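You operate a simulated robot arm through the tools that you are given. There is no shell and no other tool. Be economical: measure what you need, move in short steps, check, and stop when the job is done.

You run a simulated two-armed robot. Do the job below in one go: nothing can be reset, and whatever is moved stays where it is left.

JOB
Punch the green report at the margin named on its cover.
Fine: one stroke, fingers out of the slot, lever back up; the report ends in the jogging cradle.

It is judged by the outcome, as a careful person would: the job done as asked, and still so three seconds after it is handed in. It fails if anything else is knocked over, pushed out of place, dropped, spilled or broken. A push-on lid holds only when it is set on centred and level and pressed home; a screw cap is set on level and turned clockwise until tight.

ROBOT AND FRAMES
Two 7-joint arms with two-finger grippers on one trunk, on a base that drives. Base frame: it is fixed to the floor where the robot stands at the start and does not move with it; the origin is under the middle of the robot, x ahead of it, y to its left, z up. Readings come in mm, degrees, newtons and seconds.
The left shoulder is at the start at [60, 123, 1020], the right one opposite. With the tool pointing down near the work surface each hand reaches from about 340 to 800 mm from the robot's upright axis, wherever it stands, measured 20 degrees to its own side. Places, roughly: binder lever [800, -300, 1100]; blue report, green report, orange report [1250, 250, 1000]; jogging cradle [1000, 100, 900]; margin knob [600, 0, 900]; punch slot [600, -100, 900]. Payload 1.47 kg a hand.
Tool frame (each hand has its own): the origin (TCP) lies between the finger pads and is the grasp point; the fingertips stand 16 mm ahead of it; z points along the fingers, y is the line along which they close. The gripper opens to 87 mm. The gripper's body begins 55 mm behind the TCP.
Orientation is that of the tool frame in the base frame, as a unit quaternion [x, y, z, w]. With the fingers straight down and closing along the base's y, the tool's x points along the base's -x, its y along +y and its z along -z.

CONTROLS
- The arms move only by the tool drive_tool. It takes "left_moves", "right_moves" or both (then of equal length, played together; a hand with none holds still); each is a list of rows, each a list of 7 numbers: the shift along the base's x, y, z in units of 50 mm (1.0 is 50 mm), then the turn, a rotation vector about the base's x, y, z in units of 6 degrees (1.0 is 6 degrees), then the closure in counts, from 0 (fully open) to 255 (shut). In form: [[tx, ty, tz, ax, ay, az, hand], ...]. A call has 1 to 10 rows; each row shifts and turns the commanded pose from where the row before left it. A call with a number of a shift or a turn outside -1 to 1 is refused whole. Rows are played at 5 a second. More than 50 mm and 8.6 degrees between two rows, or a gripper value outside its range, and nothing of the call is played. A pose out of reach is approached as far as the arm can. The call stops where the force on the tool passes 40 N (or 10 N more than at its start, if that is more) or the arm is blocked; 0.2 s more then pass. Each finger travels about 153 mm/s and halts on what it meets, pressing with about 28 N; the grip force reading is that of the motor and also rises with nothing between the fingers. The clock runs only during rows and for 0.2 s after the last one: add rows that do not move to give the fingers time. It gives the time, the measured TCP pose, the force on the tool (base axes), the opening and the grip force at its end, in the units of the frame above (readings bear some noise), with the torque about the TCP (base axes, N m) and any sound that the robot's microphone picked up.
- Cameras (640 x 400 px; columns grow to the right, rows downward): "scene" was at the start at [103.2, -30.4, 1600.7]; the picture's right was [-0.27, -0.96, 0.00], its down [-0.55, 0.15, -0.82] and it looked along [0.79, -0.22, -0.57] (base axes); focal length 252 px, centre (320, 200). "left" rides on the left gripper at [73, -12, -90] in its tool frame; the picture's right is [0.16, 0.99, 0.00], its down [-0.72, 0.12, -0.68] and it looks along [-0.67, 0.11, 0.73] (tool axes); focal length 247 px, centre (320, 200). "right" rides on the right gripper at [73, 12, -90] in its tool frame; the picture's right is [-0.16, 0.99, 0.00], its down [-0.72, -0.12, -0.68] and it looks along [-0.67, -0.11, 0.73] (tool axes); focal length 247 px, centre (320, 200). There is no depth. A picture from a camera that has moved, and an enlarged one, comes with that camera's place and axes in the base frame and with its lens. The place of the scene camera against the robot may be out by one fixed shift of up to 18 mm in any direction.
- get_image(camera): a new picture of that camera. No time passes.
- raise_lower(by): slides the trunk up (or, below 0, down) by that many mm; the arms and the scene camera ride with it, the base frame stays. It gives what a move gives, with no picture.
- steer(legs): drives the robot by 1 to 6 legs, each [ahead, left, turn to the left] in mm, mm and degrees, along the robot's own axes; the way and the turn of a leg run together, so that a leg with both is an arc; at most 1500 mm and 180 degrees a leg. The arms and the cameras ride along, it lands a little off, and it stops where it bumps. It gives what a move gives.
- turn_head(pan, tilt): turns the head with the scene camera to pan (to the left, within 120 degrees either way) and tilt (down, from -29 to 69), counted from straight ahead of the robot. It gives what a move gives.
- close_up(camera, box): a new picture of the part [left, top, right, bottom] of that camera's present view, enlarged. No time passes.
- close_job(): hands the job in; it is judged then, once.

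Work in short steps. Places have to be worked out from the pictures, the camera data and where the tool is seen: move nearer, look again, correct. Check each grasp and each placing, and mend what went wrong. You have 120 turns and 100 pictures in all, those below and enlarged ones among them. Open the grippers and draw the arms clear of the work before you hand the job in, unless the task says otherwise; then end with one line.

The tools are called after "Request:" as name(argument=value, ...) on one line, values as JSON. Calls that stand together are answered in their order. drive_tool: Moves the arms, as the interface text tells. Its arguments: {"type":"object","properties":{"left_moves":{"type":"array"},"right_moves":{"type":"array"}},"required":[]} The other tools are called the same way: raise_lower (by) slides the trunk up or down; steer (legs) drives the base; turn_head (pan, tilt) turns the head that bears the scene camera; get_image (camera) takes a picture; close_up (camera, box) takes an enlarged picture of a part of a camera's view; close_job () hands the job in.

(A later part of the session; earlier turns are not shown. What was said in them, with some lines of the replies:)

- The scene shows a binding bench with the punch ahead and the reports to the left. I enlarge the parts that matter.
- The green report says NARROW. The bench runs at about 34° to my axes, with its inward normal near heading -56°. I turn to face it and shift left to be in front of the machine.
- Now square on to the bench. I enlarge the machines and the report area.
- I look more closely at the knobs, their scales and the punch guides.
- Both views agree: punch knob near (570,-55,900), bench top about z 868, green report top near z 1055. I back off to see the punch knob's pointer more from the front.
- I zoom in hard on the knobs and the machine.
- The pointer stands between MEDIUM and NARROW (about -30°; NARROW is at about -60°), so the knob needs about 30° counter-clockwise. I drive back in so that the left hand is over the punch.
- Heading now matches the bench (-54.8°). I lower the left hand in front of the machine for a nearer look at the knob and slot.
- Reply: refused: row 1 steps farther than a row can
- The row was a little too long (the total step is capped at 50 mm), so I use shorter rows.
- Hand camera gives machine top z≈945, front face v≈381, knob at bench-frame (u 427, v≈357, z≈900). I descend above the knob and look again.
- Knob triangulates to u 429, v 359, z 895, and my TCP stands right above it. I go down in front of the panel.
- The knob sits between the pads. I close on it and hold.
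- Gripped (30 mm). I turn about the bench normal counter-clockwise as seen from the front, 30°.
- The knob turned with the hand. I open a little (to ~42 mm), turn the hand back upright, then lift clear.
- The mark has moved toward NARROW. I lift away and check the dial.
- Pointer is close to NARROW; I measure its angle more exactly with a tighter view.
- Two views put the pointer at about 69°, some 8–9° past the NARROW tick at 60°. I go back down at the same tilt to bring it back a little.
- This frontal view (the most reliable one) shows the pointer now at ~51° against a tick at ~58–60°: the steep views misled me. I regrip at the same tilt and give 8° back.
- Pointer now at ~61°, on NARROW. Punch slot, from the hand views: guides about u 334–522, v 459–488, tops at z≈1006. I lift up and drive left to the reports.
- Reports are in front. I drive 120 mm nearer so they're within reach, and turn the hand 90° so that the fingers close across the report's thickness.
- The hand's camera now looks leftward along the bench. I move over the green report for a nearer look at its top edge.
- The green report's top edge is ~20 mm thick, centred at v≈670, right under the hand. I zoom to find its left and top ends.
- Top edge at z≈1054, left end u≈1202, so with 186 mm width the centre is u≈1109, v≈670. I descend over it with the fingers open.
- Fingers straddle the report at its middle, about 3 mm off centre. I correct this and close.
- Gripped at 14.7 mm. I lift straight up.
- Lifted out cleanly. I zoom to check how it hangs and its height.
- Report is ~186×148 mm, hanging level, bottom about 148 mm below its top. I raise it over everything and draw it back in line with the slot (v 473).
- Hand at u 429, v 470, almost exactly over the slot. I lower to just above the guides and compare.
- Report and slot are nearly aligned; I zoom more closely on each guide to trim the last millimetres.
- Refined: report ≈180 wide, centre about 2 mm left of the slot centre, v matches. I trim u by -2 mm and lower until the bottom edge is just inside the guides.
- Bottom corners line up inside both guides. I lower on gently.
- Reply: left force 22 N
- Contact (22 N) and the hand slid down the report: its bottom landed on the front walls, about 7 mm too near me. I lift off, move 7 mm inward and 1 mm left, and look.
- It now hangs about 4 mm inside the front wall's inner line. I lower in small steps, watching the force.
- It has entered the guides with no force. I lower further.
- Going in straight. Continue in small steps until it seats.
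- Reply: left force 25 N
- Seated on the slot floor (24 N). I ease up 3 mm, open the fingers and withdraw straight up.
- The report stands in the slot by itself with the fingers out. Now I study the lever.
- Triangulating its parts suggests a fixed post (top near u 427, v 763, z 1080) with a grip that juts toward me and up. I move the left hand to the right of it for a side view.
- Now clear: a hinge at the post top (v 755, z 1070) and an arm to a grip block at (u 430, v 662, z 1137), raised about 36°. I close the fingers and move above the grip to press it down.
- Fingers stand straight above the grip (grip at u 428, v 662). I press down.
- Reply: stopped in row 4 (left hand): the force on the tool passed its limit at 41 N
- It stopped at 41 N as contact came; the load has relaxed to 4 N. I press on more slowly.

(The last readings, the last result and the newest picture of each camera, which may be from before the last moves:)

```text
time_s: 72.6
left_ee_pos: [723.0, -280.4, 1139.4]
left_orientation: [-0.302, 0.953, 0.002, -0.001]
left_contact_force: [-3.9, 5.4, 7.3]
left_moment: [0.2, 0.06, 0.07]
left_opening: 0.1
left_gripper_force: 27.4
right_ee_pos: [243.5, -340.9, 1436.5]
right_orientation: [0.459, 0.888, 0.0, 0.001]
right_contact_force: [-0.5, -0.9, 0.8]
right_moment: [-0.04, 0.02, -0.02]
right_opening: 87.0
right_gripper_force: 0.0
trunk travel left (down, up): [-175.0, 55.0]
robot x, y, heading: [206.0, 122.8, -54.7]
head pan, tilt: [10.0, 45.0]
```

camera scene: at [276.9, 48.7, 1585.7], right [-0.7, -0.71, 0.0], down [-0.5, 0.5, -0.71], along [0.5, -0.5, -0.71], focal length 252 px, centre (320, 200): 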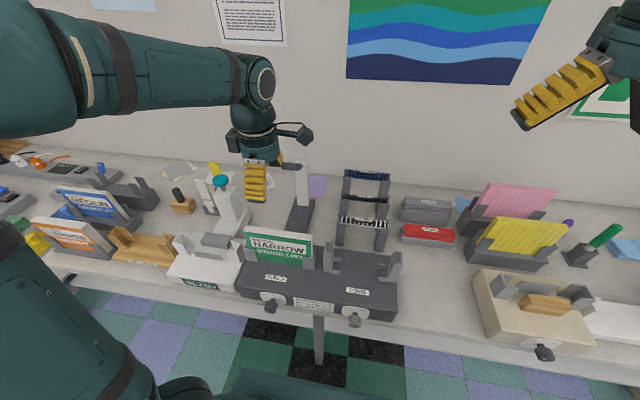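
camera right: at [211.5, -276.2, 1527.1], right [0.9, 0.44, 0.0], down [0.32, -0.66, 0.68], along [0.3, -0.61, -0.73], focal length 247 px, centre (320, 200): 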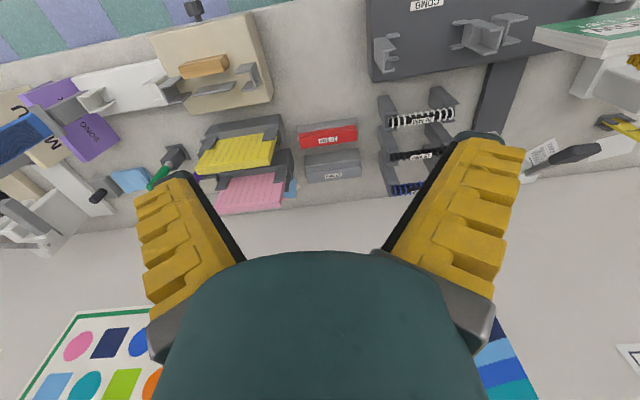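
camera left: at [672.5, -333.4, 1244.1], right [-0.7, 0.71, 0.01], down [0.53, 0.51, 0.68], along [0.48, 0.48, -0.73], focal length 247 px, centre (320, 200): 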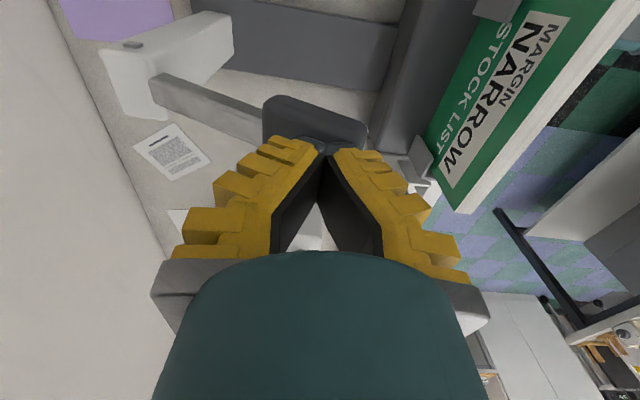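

The lever moves at low force. I continue down along its arc.

Request:
drive_tool(left_moves=[[-0.023, 0.032, -0.08, 0, 0, 0, 255], [-0.023, 0.032, -0.08, 0, 0, 0, 255], [-0.018, 0.025, -0.08, 0, 0, 0, 255], [-0.012, 0.016, -0.08, 0, 0, 0, 255], [-0.012, 0.016, -0.08, 0, 0, 0, 255], [-0.006, 0.008, -0.08, 0, 0, 0, 255], [0, 0, -0.08, 0, 0, 0, 255], [0, 0, -0.08, 0, 0, 0, 255], [0, 0, -0.08, 0, 0, 0, 255], [0, 0, -0.08, 0, 0, 0, 255]])

Request:
close_up(camera="scene", box=[240, 100, 360, 260])

```text
time_s: 74.8
left_ee_pos: [718.2, -274.1, 1098.8]
left_orientation: [-0.303, 0.953, 0.002, -0.001]
left_contact_force: [-1.1, 3.4, 9.3]
left_moment: [0.11, 0.04, 0.04]
left_opening: 0.2
left_gripper_force: 28.5
right_ee_pos: [242.7, -341.5, 1436.9]
right_orientation: [0.459, 0.888, -0.001, 0.001]
right_contact_force: [0.7, -0.1, 1.1]
right_moment: [0.04, 0.02, 0.02]
right_opening: 86.9
right_gripper_force: 0.1
trunk travel left (down, up): [-175.0, 55.0]
robot x, y, heading: [205.9, 120.7, -54.7]
head pan, tilt: [10.0, 45.0]
```

```text
2.50 times, centred on (300, 180) of scene
camera zoom: at [275.7, 49.8, 1585.8], right [-0.7, -0.71, 0.0], down [-0.5, 0.5, -0.71], along [0.5, -0.5, -0.71], focal length 629 px, centre (370, 250)
```

zoom: 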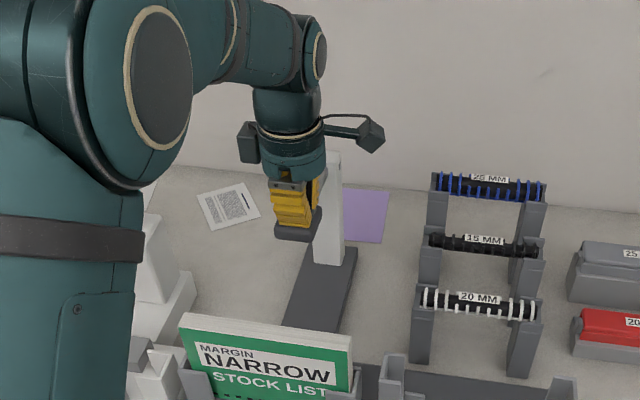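

The lever is about level at 9 N and there seem to be marks on the report. I press on until it bottoms out.

Request:
drive_tool(left_moves=[[0, 0, -0.08, 0, 0, 0, 255], [0, 0, -0.08, 0, 0, 0, 255], [0, 0, -0.08, 0, 0, 0, 255], [0, 0, -0.08, 0, 0, 0, 255], [0.004, -0.006, -0.08, 0, 0, 0, 255], [0.006, -0.008, -0.08, 0, 0, 0, 255], [0.006, -0.008, -0.08, 0, 0, 0, 255], [0.01, -0.014, -0.08, 0, 0, 0, 255], [0.012, -0.016, -0.08, 0, 0, 0, 255], [0.012, -0.016, -0.08, 0, 0, 0, 255]])

Request:
close_up(camera="scene", box=[230, 140, 350, 290])

```text
time_s: 75.4
left_ee_pos: [718.8, -275.3, 1099.8]
left_orientation: [-0.303, 0.953, -0.003, 0.0]
left_contact_force: [-6.0, 8.3, 22.0]
left_moment: [0.27, 0.17, 0.03]
left_opening: 0.1
left_gripper_force: 27.6
right_ee_pos: [241.9, -339.6, 1437.6]
right_orientation: [0.46, 0.888, -0.001, 0.002]
right_contact_force: [-0.3, 0.0, 0.1]
right_moment: [0.01, 0.07, 0.01]
right_opening: 86.9
right_gripper_force: 0.0
trunk travel left (down, up): [-175.0, 55.0]
robot x, y, heading: [208.0, 121.7, -54.7]
head pan, tilt: [10.0, 45.0]
stopped in row 3 (left hand): the force on the tool passed its limit at 45 N (the readings are from after the stop); the commanded pose is now the measured one
```

```text
2.67 times, centred on (290, 215) of scene
camera zoom: at [274.5, 51.0, 1585.9], right [-0.7, -0.71, 0.0], down [-0.5, 0.5, -0.71], along [0.5, -0.5, -0.71], focal length 671 px, centre (400, 160)
```

zoom: 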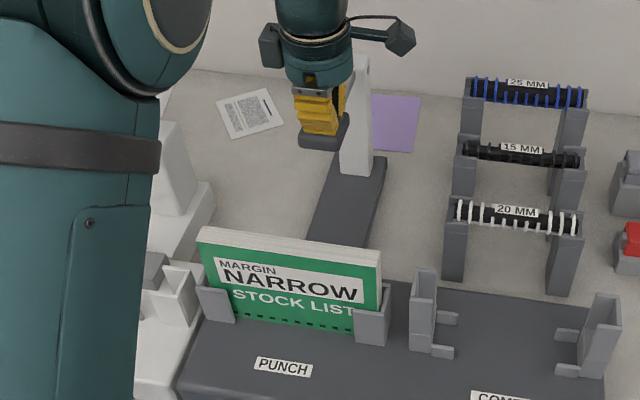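

Hard stop reached at 45 N and a row of holes shows along the report's lower edge. I raise the hand and see if the lever returns.

Request:
drive_tool(left_moves=[[0, 0, 0.3, 0, 0, 0, 255], [0, 0, 0.4, 0, 0, 0, 255], [0, 0, 0.5, 0, 0, 0, 255], [0, 0, 0.6, 0, 0, 0, 255], [0, 0, 0.8, 0, 0, 0, 255], [0, 0, 0.8, 0, 0, 0, 255]])

Request:
get_image(camera="left")

Request:
close_up(camera="scene", box=[230, 140, 350, 290])

```text
time_s: 76.8
left_ee_pos: [716.7, -277.2, 1263.7]
left_orientation: [-0.303, 0.953, -0.001, -0.001]
left_contact_force: [0.0, -1.1, -1.2]
left_moment: [0.04, 0.0, 0.04]
left_opening: 0.0
left_gripper_force: 27.9
right_ee_pos: [243.8, -341.7, 1437.3]
right_orientation: [0.46, 0.888, 0.0, 0.0]
right_contact_force: [-1.0, -0.7, 0.4]
right_moment: [-0.01, 0.02, 0.01]
right_opening: 87.2
right_gripper_force: 0.1
trunk travel left (down, up): [-175.0, 55.0]
robot x, y, heading: [205.9, 122.3, -54.7]
head pan, tilt: [10.0, 45.0]
```

```text
29 pictures are left
camera left: at [665.3, -327.5, 1352.9], right [-0.7, 0.72, 0.0], down [0.52, 0.51, 0.68], along [0.49, 0.47, -0.73], focal length 247 px, centre (320, 200)
```

left: 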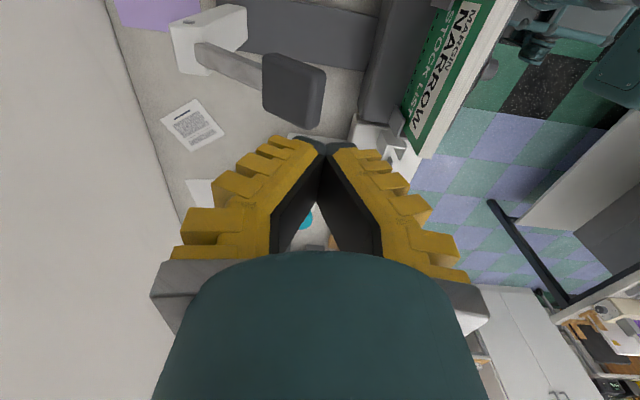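

```text
2.67 times, centred on (290, 215) of scene
camera zoom: at [276.4, 49.1, 1585.7], right [-0.7, -0.71, 0.0], down [-0.5, 0.5, -0.71], along [0.5, -0.5, -0.71], focal length 671 px, centre (400, 160)
```

zoom: 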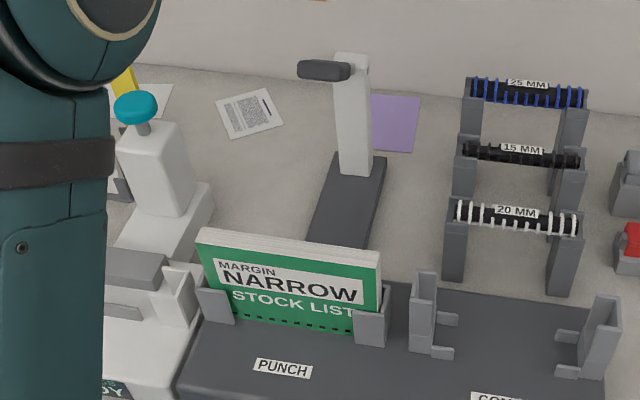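

The lever sprung back up by itself; the holes are made. I open, move above the report and descend to grip it again.

Request:
drive_tool(left_moves=[[-0.4755, 0.66, 0, 0, 0, 0, 255], [-0.4755, 0.66, 0, 0, 0, 0, 150], [-0.4755, 0.66, 0, 0, 0, 0, 30], [-0.4755, 0.66, 0, 0, 0, 0, 30], [0, 0, -0.9, 0, 0, 0, 30], [0, 0, -0.9, 0, 0, 0, 30], [0, 0, -0.8, 0, 0, 0, 30]])

Request:
get_image(camera="left")

```text
time_s: 78.4
left_ee_pos: [624.7, -142.9, 1132.5]
left_orientation: [-0.303, 0.953, -0.001, 0.0]
left_contact_force: [0.4, 0.3, 0.0]
left_moment: [0.01, 0.0, 0.05]
left_opening: 79.2
left_gripper_force: 2.0
right_ee_pos: [245.0, -342.8, 1436.6]
right_orientation: [0.46, 0.888, 0.0, 0.0]
right_contact_force: [0.1, -0.3, 0.4]
right_moment: [0.01, 0.03, 0.0]
right_opening: 87.1
right_gripper_force: 0.2
trunk travel left (down, up): [-175.0, 55.0]
robot x, y, heading: [207.9, 120.5, -54.6]
head pan, tilt: [10.0, 45.0]
```

```text
27 pictures are left
camera left: at [572.4, -194.5, 1222.6], right [-0.7, 0.72, 0.0], down [0.52, 0.51, 0.68], along [0.49, 0.47, -0.73], focal length 247 px, centre (320, 200)
```

left: 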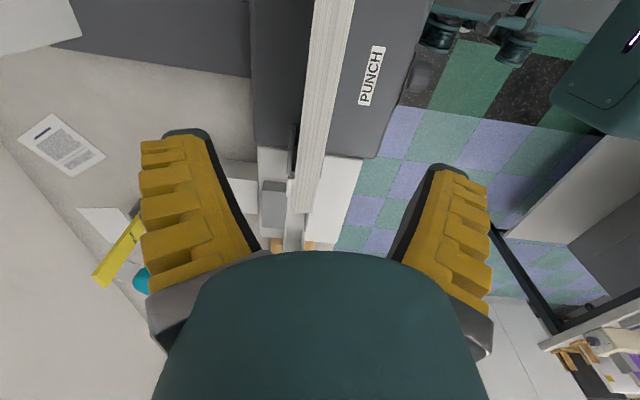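

Report centred between fingers. Shift 4 mm to its middle, lower to about z 1040 and grip.

Request:
drive_tool(left_moves=[[-0.065, -0.046, -0.6, 0, 0, 0, 30], [0, 0, -0.6, 0, 0, 0, 30], [0, 0, -0.6, 0, 0, 0, 30], [0, 0, 0, 0, 0, 0, 140], [0, 0, 0, 0, 0, 0, 200], [0, 0, 0, 0, 0, 0, 240], [0, 0, 0, 0, 0, 0, 240], [0, 0, 0, 0, 0, 0, 240]])

Request:
close_up(camera="scene", box=[220, 180, 330, 280])

```text
time_s: 80.2
left_ee_pos: [621.2, -144.2, 1043.7]
left_orientation: [-0.303, 0.953, -0.001, 0.001]
left_contact_force: [2.0, 0.9, 12.2]
left_moment: [0.0, -0.05, -0.02]
left_opening: 15.7
left_gripper_force: 28.2
right_ee_pos: [242.9, -341.1, 1436.8]
right_orientation: [0.459, 0.888, 0.0, 0.001]
right_contact_force: [-0.2, -0.7, 0.3]
right_moment: [-0.01, -0.01, 0.0]
right_opening: 86.9
right_gripper_force: 0.0
trunk travel left (down, up): [-175.0, 55.0]
robot x, y, heading: [203.9, 123.4, -55.0]
head pan, tilt: [10.0, 45.0]
```

```text
4.00 times, centred on (275, 230) of scene
camera zoom: at [276.4, 49.3, 1585.8], right [-0.7, -0.71, 0.0], down [-0.5, 0.5, -0.71], along [0.5, -0.5, -0.71], focal length 1007 px, centre (500, 80)
```

zoom: 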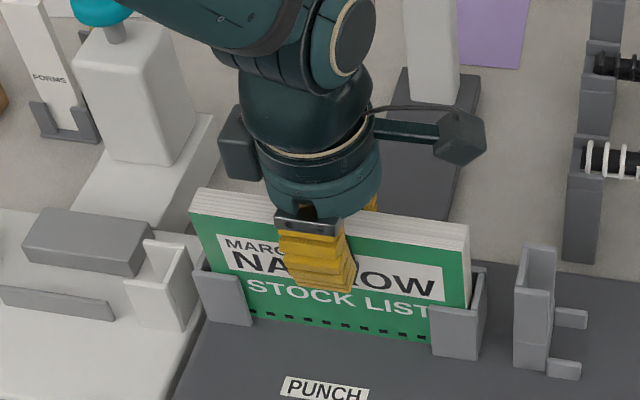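

Gripped. I lift it straight out of the slot.

Request:
drive_tool(left_moves=[[0, 0, 0.2, 0, 0, 0, 240], [0, 0, 0.5, 0, 0, 0, 240], [0, 0, 0.8, 0, 0, 0, 240], [0, 0, 1, 0, 0, 0, 240], [0, 0, 1, 0, 0, 0, 240]])

Request:
close_up(camera="scene", box=[180, 110, 350, 280])

```text
time_s: 81.4
left_ee_pos: [621.0, -145.2, 1222.5]
left_orientation: [-0.303, 0.953, -0.002, 0.0]
left_contact_force: [0.0, -0.5, -1.9]
left_moment: [0.0, -0.01, 0.01]
left_opening: 9.5
left_gripper_force: 28.1
right_ee_pos: [244.4, -341.6, 1436.9]
right_orientation: [0.46, 0.888, 0.0, 0.0]
right_contact_force: [-0.7, 0.5, 0.1]
right_moment: [-0.02, -0.01, -0.01]
right_opening: 87.0
right_gripper_force: 0.0
trunk travel left (down, up): [-175.0, 55.0]
robot x, y, heading: [207.9, 122.2, -54.8]
head pan, tilt: [10.0, 45.0]
```

```text
2.35 times, centred on (265, 195) of scene
camera zoom: at [276.7, 49.0, 1585.7], right [-0.7, -0.71, 0.0], down [-0.5, 0.5, -0.71], along [0.5, -0.5, -0.71], focal length 592 px, centre (449, 212)
```

zoom: 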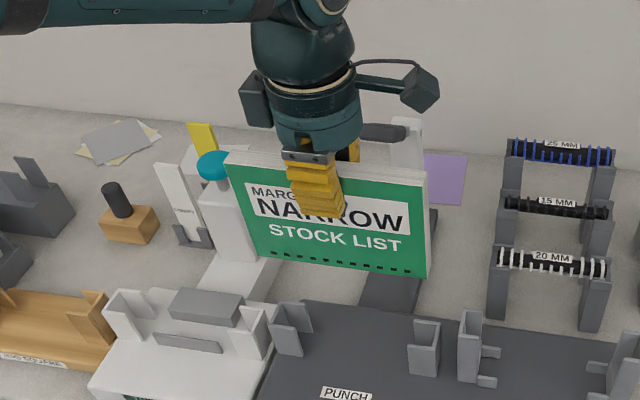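

Free, with holes along the narrow margin at its lower edge. I drive left to the jogging cradle.

Request:
steer(legs=[[0, 450, 0]])

Request:
turn_head(pan=0, tilt=50)

Request:
get_image(camera="scene")

Request:
get_image(camera="left")

```text
time_s: 86.0
left_ee_pos: [997.2, 118.0, 1221.7]
left_orientation: [-0.303, 0.953, -0.001, -0.001]
left_contact_force: [-0.2, -0.2, -2.9]
left_moment: [0.0, 0.02, 0.0]
left_opening: 9.3
left_gripper_force: 28.2
right_ee_pos: [617.6, -77.2, 1436.6]
right_orientation: [0.459, 0.888, 0.0, 0.0]
right_contact_force: [-0.4, 0.5, 0.1]
right_moment: [-0.03, 0.02, 0.02]
right_opening: 87.0
right_gripper_force: 0.2
trunk travel left (down, up): [-175.0, 55.0]
robot x, y, heading: [577.2, 383.8, -54.5]
head pan, tilt: [10.0, 45.0]
```

```text
time_s: 86.7
left_ee_pos: [996.4, 117.4, 1222.1]
left_orientation: [-0.303, 0.953, -0.001, -0.001]
left_contact_force: [0.4, -0.3, -3.0]
left_moment: [0.0, 0.0, 0.0]
left_opening: 9.1
left_gripper_force: 27.8
right_ee_pos: [618.0, -78.3, 1436.5]
right_orientation: [0.459, 0.889, -0.001, 0.0]
right_contact_force: [0.2, 0.9, 0.5]
right_moment: [-0.01, 0.0, 0.0]
right_opening: 87.0
right_gripper_force: 0.1
trunk travel left (down, up): [-175.0, 55.0]
robot x, y, heading: [579.7, 387.7, -54.8]
head pan, tilt: [0.0, 50.0]
```

```text
24 pictures are left
camera scene: at [637.1, 307.1, 1578.8], right [-0.82, -0.58, 0.0], down [-0.44, 0.62, -0.64], along [0.37, -0.52, -0.77], focal length 252 px, centre (320, 200)
```

scene: 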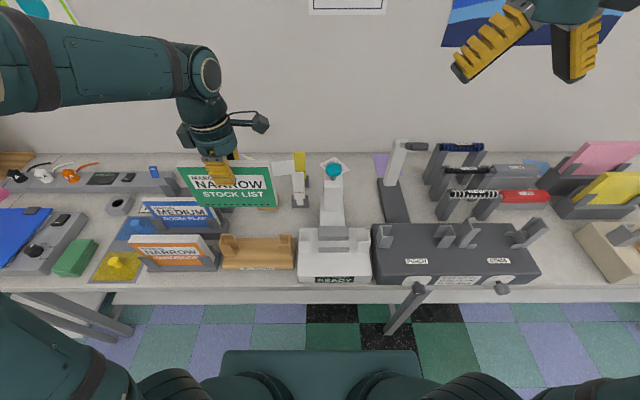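

```text
23 pictures are left
camera left: at [943.8, 67.7, 1310.8], right [-0.7, 0.71, 0.0], down [0.52, 0.51, 0.68], along [0.49, 0.47, -0.73], focal length 247 px, centre (320, 200)
```

left: 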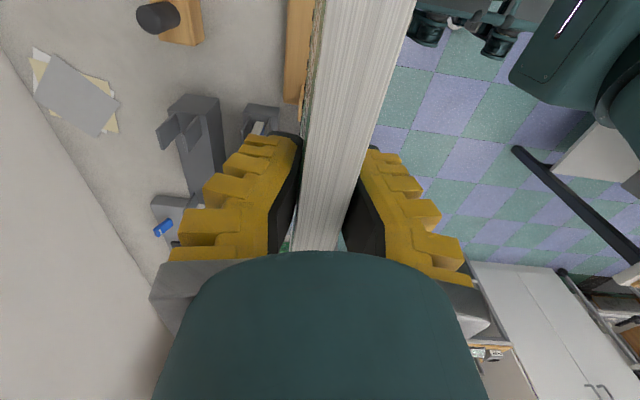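

Report is at about u 882. I zoom on the cradle and the report's corners to compute the offset.

Request:
close_up(camera="scene", box=[160, 150, 320, 290])

Request:
close_up(camera="scene", box=[215, 225, 305, 280])

```text
2.86 times, centred on (240, 220) of scene
camera zoom: at [637.1, 307.1, 1578.8], right [-0.82, -0.58, 0.0], down [-0.44, 0.62, -0.64], along [0.37, -0.52, -0.77], focal length 719 px, centre (549, 143)
```

zoom: 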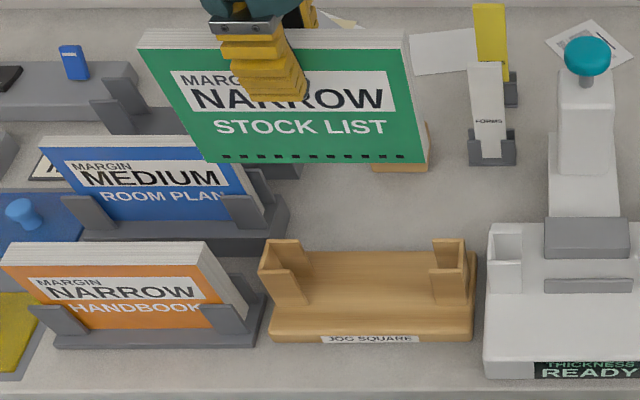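

```text
7.11 times, centred on (260, 252) of scene
camera zoom: at [637.1, 307.1, 1578.8], right [-0.82, -0.58, 0.0], down [-0.44, 0.62, -0.64], along [0.37, -0.52, -0.77], focal length 1790 px, centre (747, -173)
```

zoom: 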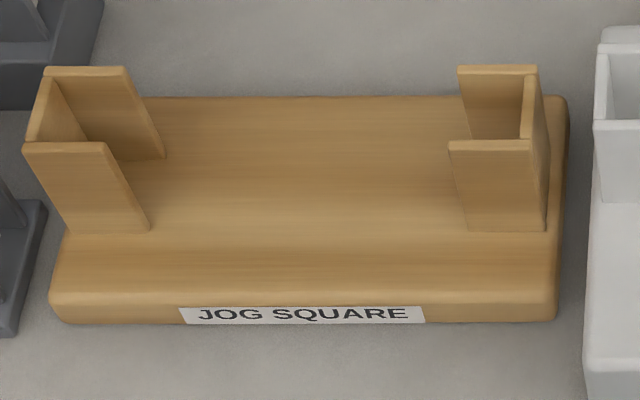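

Relative offsets: report needs about -8 mm in u and -5 mm in v to sit over the cradle. I apply them while lowering to just above its guides.

Request:
drive_tool(left_moves=[[-0.19, 0, 0, 0, 0, 0, 240], [0, 0, -0.8, 0, 0, 0, 240], [0, 0, -0.8, 0, 0, 0, 240], [0, 0, -0.8, 0, 0, 0, 240]])

Request:
close_up(camera="scene", box=[200, 185, 310, 275])

```text
time_s: 87.7
left_ee_pos: [988.3, 117.1, 1102.0]
left_orientation: [-0.303, 0.953, -0.001, 0.0]
left_contact_force: [-0.2, -0.5, -3.9]
left_moment: [0.03, 0.03, 0.0]
left_opening: 9.3
left_gripper_force: 27.6
right_ee_pos: [618.8, -79.0, 1436.5]
right_orientation: [0.459, 0.888, 0.0, 0.0]
right_contact_force: [-0.8, -0.3, 0.0]
right_moment: [0.02, 0.01, -0.02]
right_opening: 86.7
right_gripper_force: 0.1
trunk travel left (down, up): [-175.0, 55.0]
robot x, y, heading: [578.8, 386.7, -54.9]
head pan, tilt: [0.0, 50.0]
```

```text
4.44 times, centred on (255, 230) of scene
camera zoom: at [637.7, 306.2, 1578.6], right [-0.82, -0.58, 0.0], down [-0.44, 0.63, -0.64], along [0.37, -0.52, -0.77], focal length 1118 px, centre (609, 67)
```

zoom: 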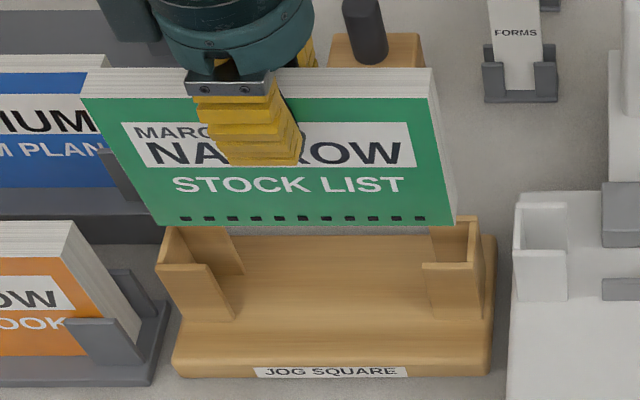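

Report centre 878.7 against cradle 878.9, front face about 5 mm inside the front wall. I lower into the guides.

Request:
drive_tool(left_moves=[[0, 0, -0.3, 0, 0, 0, 240], [0, 0, -0.3, 0, 0, 0, 240], [0, 0, -0.2, 0, 0, 0, 240], [0, 0, -0.1, 0, 0, 0, 240]])

Request:
close_up(camera="scene", box=[200, 185, 310, 275])

```text
time_s: 88.7
left_ee_pos: [987.2, 117.9, 1056.8]
left_orientation: [-0.303, 0.953, -0.002, -0.001]
left_contact_force: [-0.5, -1.1, -3.6]
left_moment: [-0.03, -0.01, 0.02]
left_opening: 9.3
left_gripper_force: 28.4
right_ee_pos: [617.8, -78.2, 1437.0]
right_orientation: [0.46, 0.888, 0.0, 0.0]
right_contact_force: [0.9, -0.4, 0.6]
right_moment: [-0.02, -0.02, -0.03]
right_opening: 86.9
right_gripper_force: 0.0
trunk travel left (down, up): [-175.0, 55.0]
robot x, y, heading: [576.3, 388.0, -54.7]
head pan, tilt: [0.0, 50.0]
```

```text
4.44 times, centred on (255, 230) of scene
camera zoom: at [637.1, 307.0, 1578.7], right [-0.82, -0.58, 0.0], down [-0.44, 0.63, -0.64], along [0.37, -0.52, -0.77], focal length 1118 px, centre (609, 67)
```

zoom: 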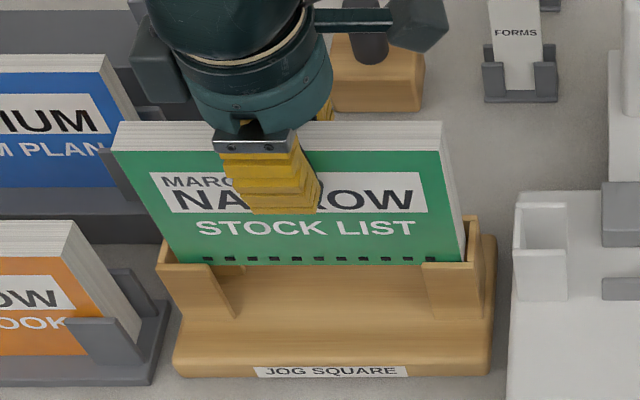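

No contact force; it is entering. I continue down carefully.

Request:
drive_tool(left_moves=[[0, 0, -0.2, 0, 0, 0, 240], [0, 0, -0.2, 0, 0, 0, 240], [0, 0, -0.2, 0, 0, 0, 240]])

Request:
close_up(camera="scene", box=[200, 185, 310, 275])

```text
time_s: 89.5
left_ee_pos: [988.1, 117.0, 1025.7]
left_orientation: [-0.304, 0.953, -0.001, -0.001]
left_contact_force: [-0.7, 0.7, -3.3]
left_moment: [0.01, -0.03, 0.01]
left_opening: 9.1
left_gripper_force: 27.7
right_ee_pos: [618.5, -77.0, 1435.3]
right_orientation: [0.459, 0.888, 0.0, 0.0]
right_contact_force: [1.0, 0.4, 1.2]
right_moment: [-0.03, -0.02, -0.02]
right_opening: 87.0
right_gripper_force: 0.1
trunk travel left (down, up): [-175.0, 55.0]
robot x, y, heading: [579.9, 384.3, -54.6]
head pan, tilt: [0.0, 50.0]
```

```text
4.44 times, centred on (255, 230) of scene
camera zoom: at [637.2, 306.8, 1578.7], right [-0.82, -0.58, 0.0], down [-0.44, 0.63, -0.64], along [0.37, -0.52, -0.77], focal length 1118 px, centre (609, 67)
```

zoom: 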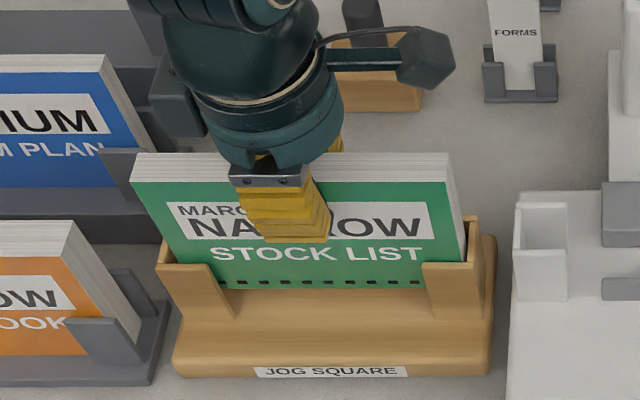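

In the guides on both sides. About 30 mm remain; I go on in smaller steps.

Request:
drive_tool(left_moves=[[0, 0, -0.2, 0, 0, 0, 240], [0, 0, -0.15, 0, 0, 0, 240]])

Request:
drive_tool(left_moves=[[0, 0, -0.1, 0, 0, 0, 240], [0, 0, -0.1, 0, 0, 0, 240]])

Request:
close_up(camera="scene", box=[200, 185, 310, 275])

```text
time_s: 90.1
left_ee_pos: [986.7, 118.2, 1008.7]
left_orientation: [-0.303, 0.953, -0.002, -0.001]
left_contact_force: [0.4, -0.9, -3.7]
left_moment: [-0.01, 0.0, 0.06]
left_opening: 9.5
left_gripper_force: 28.0
right_ee_pos: [619.1, -78.2, 1436.9]
right_orientation: [0.458, 0.889, 0.0, 0.0]
right_contact_force: [0.6, 0.7, -0.3]
right_moment: [0.01, -0.02, -0.01]
right_opening: 86.8
right_gripper_force: 0.0
trunk travel left (down, up): [-175.0, 55.0]
robot x, y, heading: [581.6, 382.8, -55.0]
head pan, tilt: [0.0, 50.0]
```

```text
time_s: 90.7
left_ee_pos: [987.1, 118.2, 999.8]
left_orientation: [-0.305, 0.952, -0.002, 0.0]
left_contact_force: [0.6, -0.9, -3.2]
left_moment: [-0.04, -0.04, 0.09]
left_opening: 9.6
left_gripper_force: 28.1
right_ee_pos: [619.0, -77.9, 1435.2]
right_orientation: [0.46, 0.888, 0.0, -0.001]
right_contact_force: [0.3, 1.3, 0.2]
right_moment: [0.04, 0.01, 0.03]
right_opening: 87.0
right_gripper_force: 0.1
trunk travel left (down, up): [-175.0, 55.0]
robot x, y, heading: [575.1, 385.9, -54.8]
head pan, tilt: [0.0, 50.0]
```

```text
4.44 times, centred on (255, 230) of scene
camera zoom: at [637.2, 306.9, 1578.7], right [-0.82, -0.58, 0.0], down [-0.44, 0.63, -0.64], along [0.37, -0.52, -0.77], focal length 1118 px, centre (609, 67)
```

zoom: 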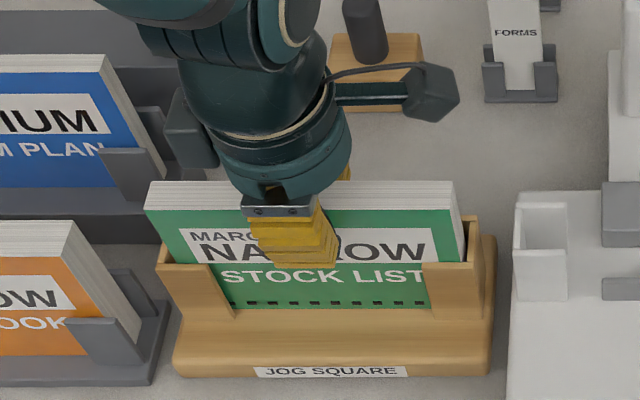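

Nearly down, yaw torque is small. A few more 3 mm steps until it seats.

Request:
drive_tool(left_moves=[[0, 0, -0.08, 0, 0, 0, 240], [0, 0, -0.06, 0, 0, 0, 240], [0, 0, 0, 0, 0, 0, 240]])

```text
time_s: 91.5
left_ee_pos: [986.3, 117.9, 992.2]
left_orientation: [-0.304, 0.953, -0.003, -0.001]
left_contact_force: [5.9, -0.8, 17.1]
left_moment: [-0.05, -0.03, 0.03]
left_opening: 17.8
left_gripper_force: 27.7
right_ee_pos: [617.7, -77.6, 1437.4]
right_orientation: [0.458, 0.889, 0.0, 0.001]
right_contact_force: [0.7, -0.3, 0.5]
right_moment: [-0.03, -0.01, 0.04]
right_opening: 86.9
right_gripper_force: 0.0
trunk travel left (down, up): [-175.0, 55.0]
robot x, y, heading: [580.9, 386.1, -54.8]
head pan, tilt: [0.0, 50.0]
```

Contact of 17 N: it is on the cradle floor. I ease, open gradually and withdraw upward.

Request:
drive_tool(left_moves=[[0, 0, 0.04, 0, 0, 0, 240], [0, 0, 0, 0, 0, 0, 150], [0, 0, 0, 0, 0, 0, 70], [0, 0, 0, 0, 0, 0, 40], [0, 0, 0, 0, 0, 0, 40], [0, 0, 0.5, 0, 0, 0, 40], [0, 0, 1, 0, 0, 0, 40], [0, 0, 1, 0, 0, 0, 40], [0, 0, 1, 0, 0, 0, 40], [0, 0, 1, 0, 0, 0, 0]])

Request:
close_up(camera="scene", box=[170, 150, 320, 290])

Request:
get_image(camera="left")

```text
time_s: 93.7
left_ee_pos: [984.1, 118.3, 1220.6]
left_orientation: [-0.303, 0.953, -0.001, -0.001]
left_contact_force: [-0.1, -0.7, 0.2]
left_moment: [0.0, 0.0, 0.0]
left_opening: 87.0
left_gripper_force: 0.0
right_ee_pos: [618.4, -76.1, 1436.8]
right_orientation: [0.459, 0.889, -0.001, 0.0]
right_contact_force: [-0.2, -0.2, 0.4]
right_moment: [0.01, 0.01, 0.0]
right_opening: 87.2
right_gripper_force: 0.0
trunk travel left (down, up): [-175.0, 55.0]
robot x, y, heading: [578.0, 387.1, -54.6]
head pan, tilt: [0.0, 50.0]
```

```text
2.86 times, centred on (245, 220) of scene
camera zoom: at [636.8, 308.2, 1578.8], right [-0.82, -0.58, 0.0], down [-0.44, 0.62, -0.64], along [0.37, -0.53, -0.77], focal length 719 px, centre (534, 143)
```

zoom: 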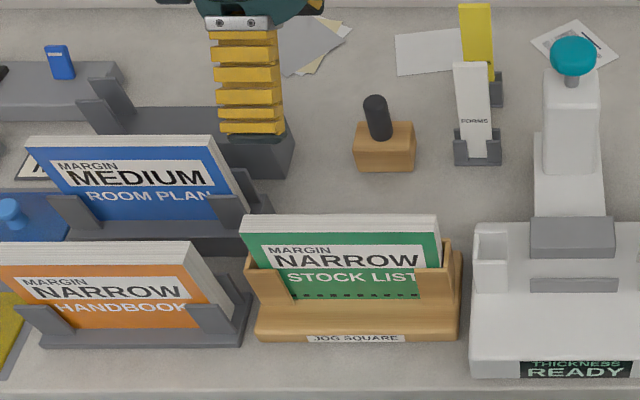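

```text
15 pictures are left
camera left: at [931.9, 68.7, 1310.0], right [-0.7, 0.71, 0.0], down [0.52, 0.52, 0.68], along [0.49, 0.47, -0.73], focal length 247 px, centre (320, 200)
```

left: 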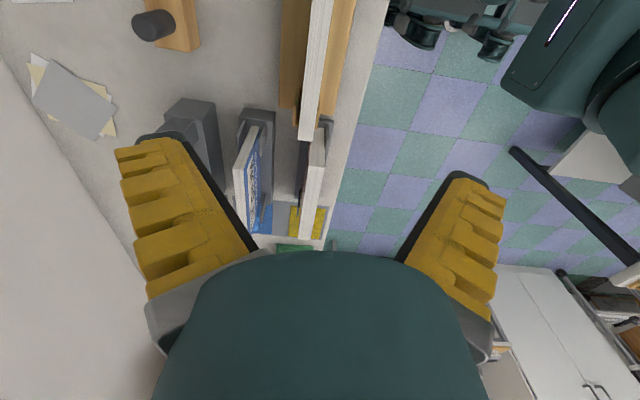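

The report stands square in the cradle. I raise the arm, back away and make a last check of the bench and dial.

Request:
drive_tool(left_moves=[[0, 0, 1, 0, 0, 0, 0], [0, 0, 1, 0, 0, 0, 0]])

Request:
steer(legs=[[-450, -150, 0]])

Request:
turn_head(pan=-8, tilt=35)

Request:
get_image(camera="scene")

```text
time_s: 94.3
left_ee_pos: [986.6, 116.6, 1320.8]
left_orientation: [-0.304, 0.953, -0.001, -0.001]
left_contact_force: [0.4, -0.5, -0.5]
left_moment: [0.03, 0.0, -0.02]
left_opening: 87.0
left_gripper_force: 0.1
right_ee_pos: [618.2, -77.1, 1435.8]
right_orientation: [0.46, 0.888, 0.001, 0.0]
right_contact_force: [0.0, 0.6, -0.1]
right_moment: [-0.01, 0.01, -0.01]
right_opening: 86.9
right_gripper_force: 0.1
trunk travel left (down, up): [-175.0, 55.0]
robot x, y, heading: [576.2, 387.7, -54.8]
head pan, tilt: [0.0, 50.0]
```

```text
time_s: 97.1
left_ee_pos: [596.9, 403.2, 1320.4]
left_orientation: [-0.302, 0.953, -0.001, 0.0]
left_contact_force: [0.3, 0.2, -0.1]
left_moment: [-0.01, -0.01, -0.02]
left_opening: 86.9
left_gripper_force: 0.0
right_ee_pos: [228.9, 207.5, 1436.5]
right_orientation: [0.46, 0.888, 0.0, 0.0]
right_contact_force: [-0.6, -0.1, 0.3]
right_moment: [0.01, -0.05, 0.02]
right_opening: 86.9
right_gripper_force: 0.0
trunk travel left (down, up): [-175.0, 55.0]
robot x, y, heading: [193.4, 667.4, -54.8]
head pan, tilt: [0.0, 50.0]
```

```text
time_s: 97.9
left_ee_pos: [597.9, 402.7, 1319.6]
left_orientation: [-0.302, 0.953, -0.001, -0.001]
left_contact_force: [0.2, 0.4, -0.6]
left_moment: [0.01, -0.03, 0.02]
left_opening: 86.9
left_gripper_force: 0.0
right_ee_pos: [229.3, 207.7, 1436.1]
right_orientation: [0.459, 0.888, 0.0, 0.0]
right_contact_force: [-0.2, -0.2, 0.0]
right_moment: [0.03, 0.0, -0.01]
right_opening: 87.1
right_gripper_force: 0.0
trunk travel left (down, up): [-175.0, 55.0]
robot x, y, heading: [190.7, 673.2, -54.9]
head pan, tilt: [-8.0, 35.0]
```

```text
14 pictures are left
camera scene: at [244.2, 578.4, 1600.4], right [-0.89, -0.46, 0.0], down [-0.26, 0.51, -0.82], along [0.37, -0.73, -0.57], focal length 252 px, centre (320, 200)
```

scene: 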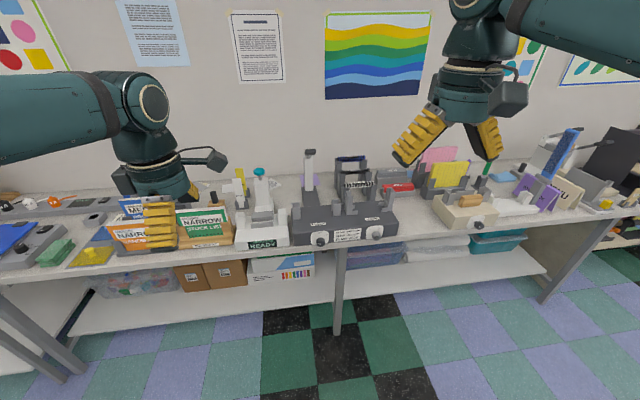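

A close look at the dial, the lever and the cradle.

Request:
close_up(camera="scene", box=[304, 228, 336, 248])

Request:
close_up(camera="scene", box=[100, 140, 410, 280])

```text
16.00 times, centred on (320, 238) of scene
camera zoom: at [244.2, 578.4, 1600.4], right [-0.89, -0.46, 0.0], down [-0.26, 0.51, -0.82], along [0.37, -0.73, -0.57], focal length 4026 px, centre (320, -408)
```

zoom: 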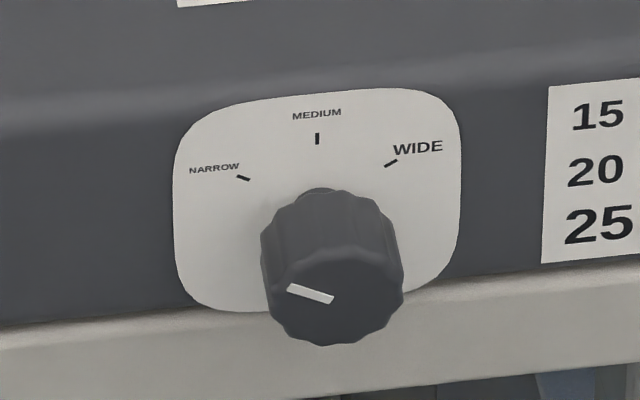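

```text
2.06 times, centred on (255, 210) of scene
camera zoom: at [244.2, 578.4, 1600.4], right [-0.89, -0.46, 0.0], down [-0.26, 0.51, -0.82], along [0.37, -0.73, -0.57], focal length 520 px, centre (454, 179)
```

zoom: 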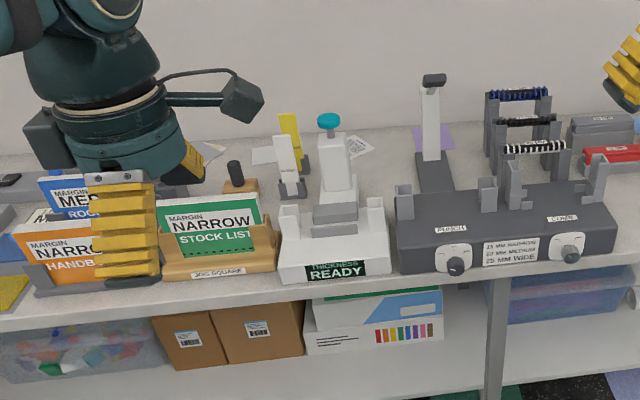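

The dial points at NARROW, the lever is up, and the report stands in the cradle with both arms clear. I hand the job in.

Request:
close_job()

```text
The job is handed in.
```

I set the punch dial to NARROW, punched the green report with one lever stroke that made a clear row of holes along its lower edge, and left it standing in the jogging cradle; the lever is back up, the fingers are out of the slot and both arms are clear.
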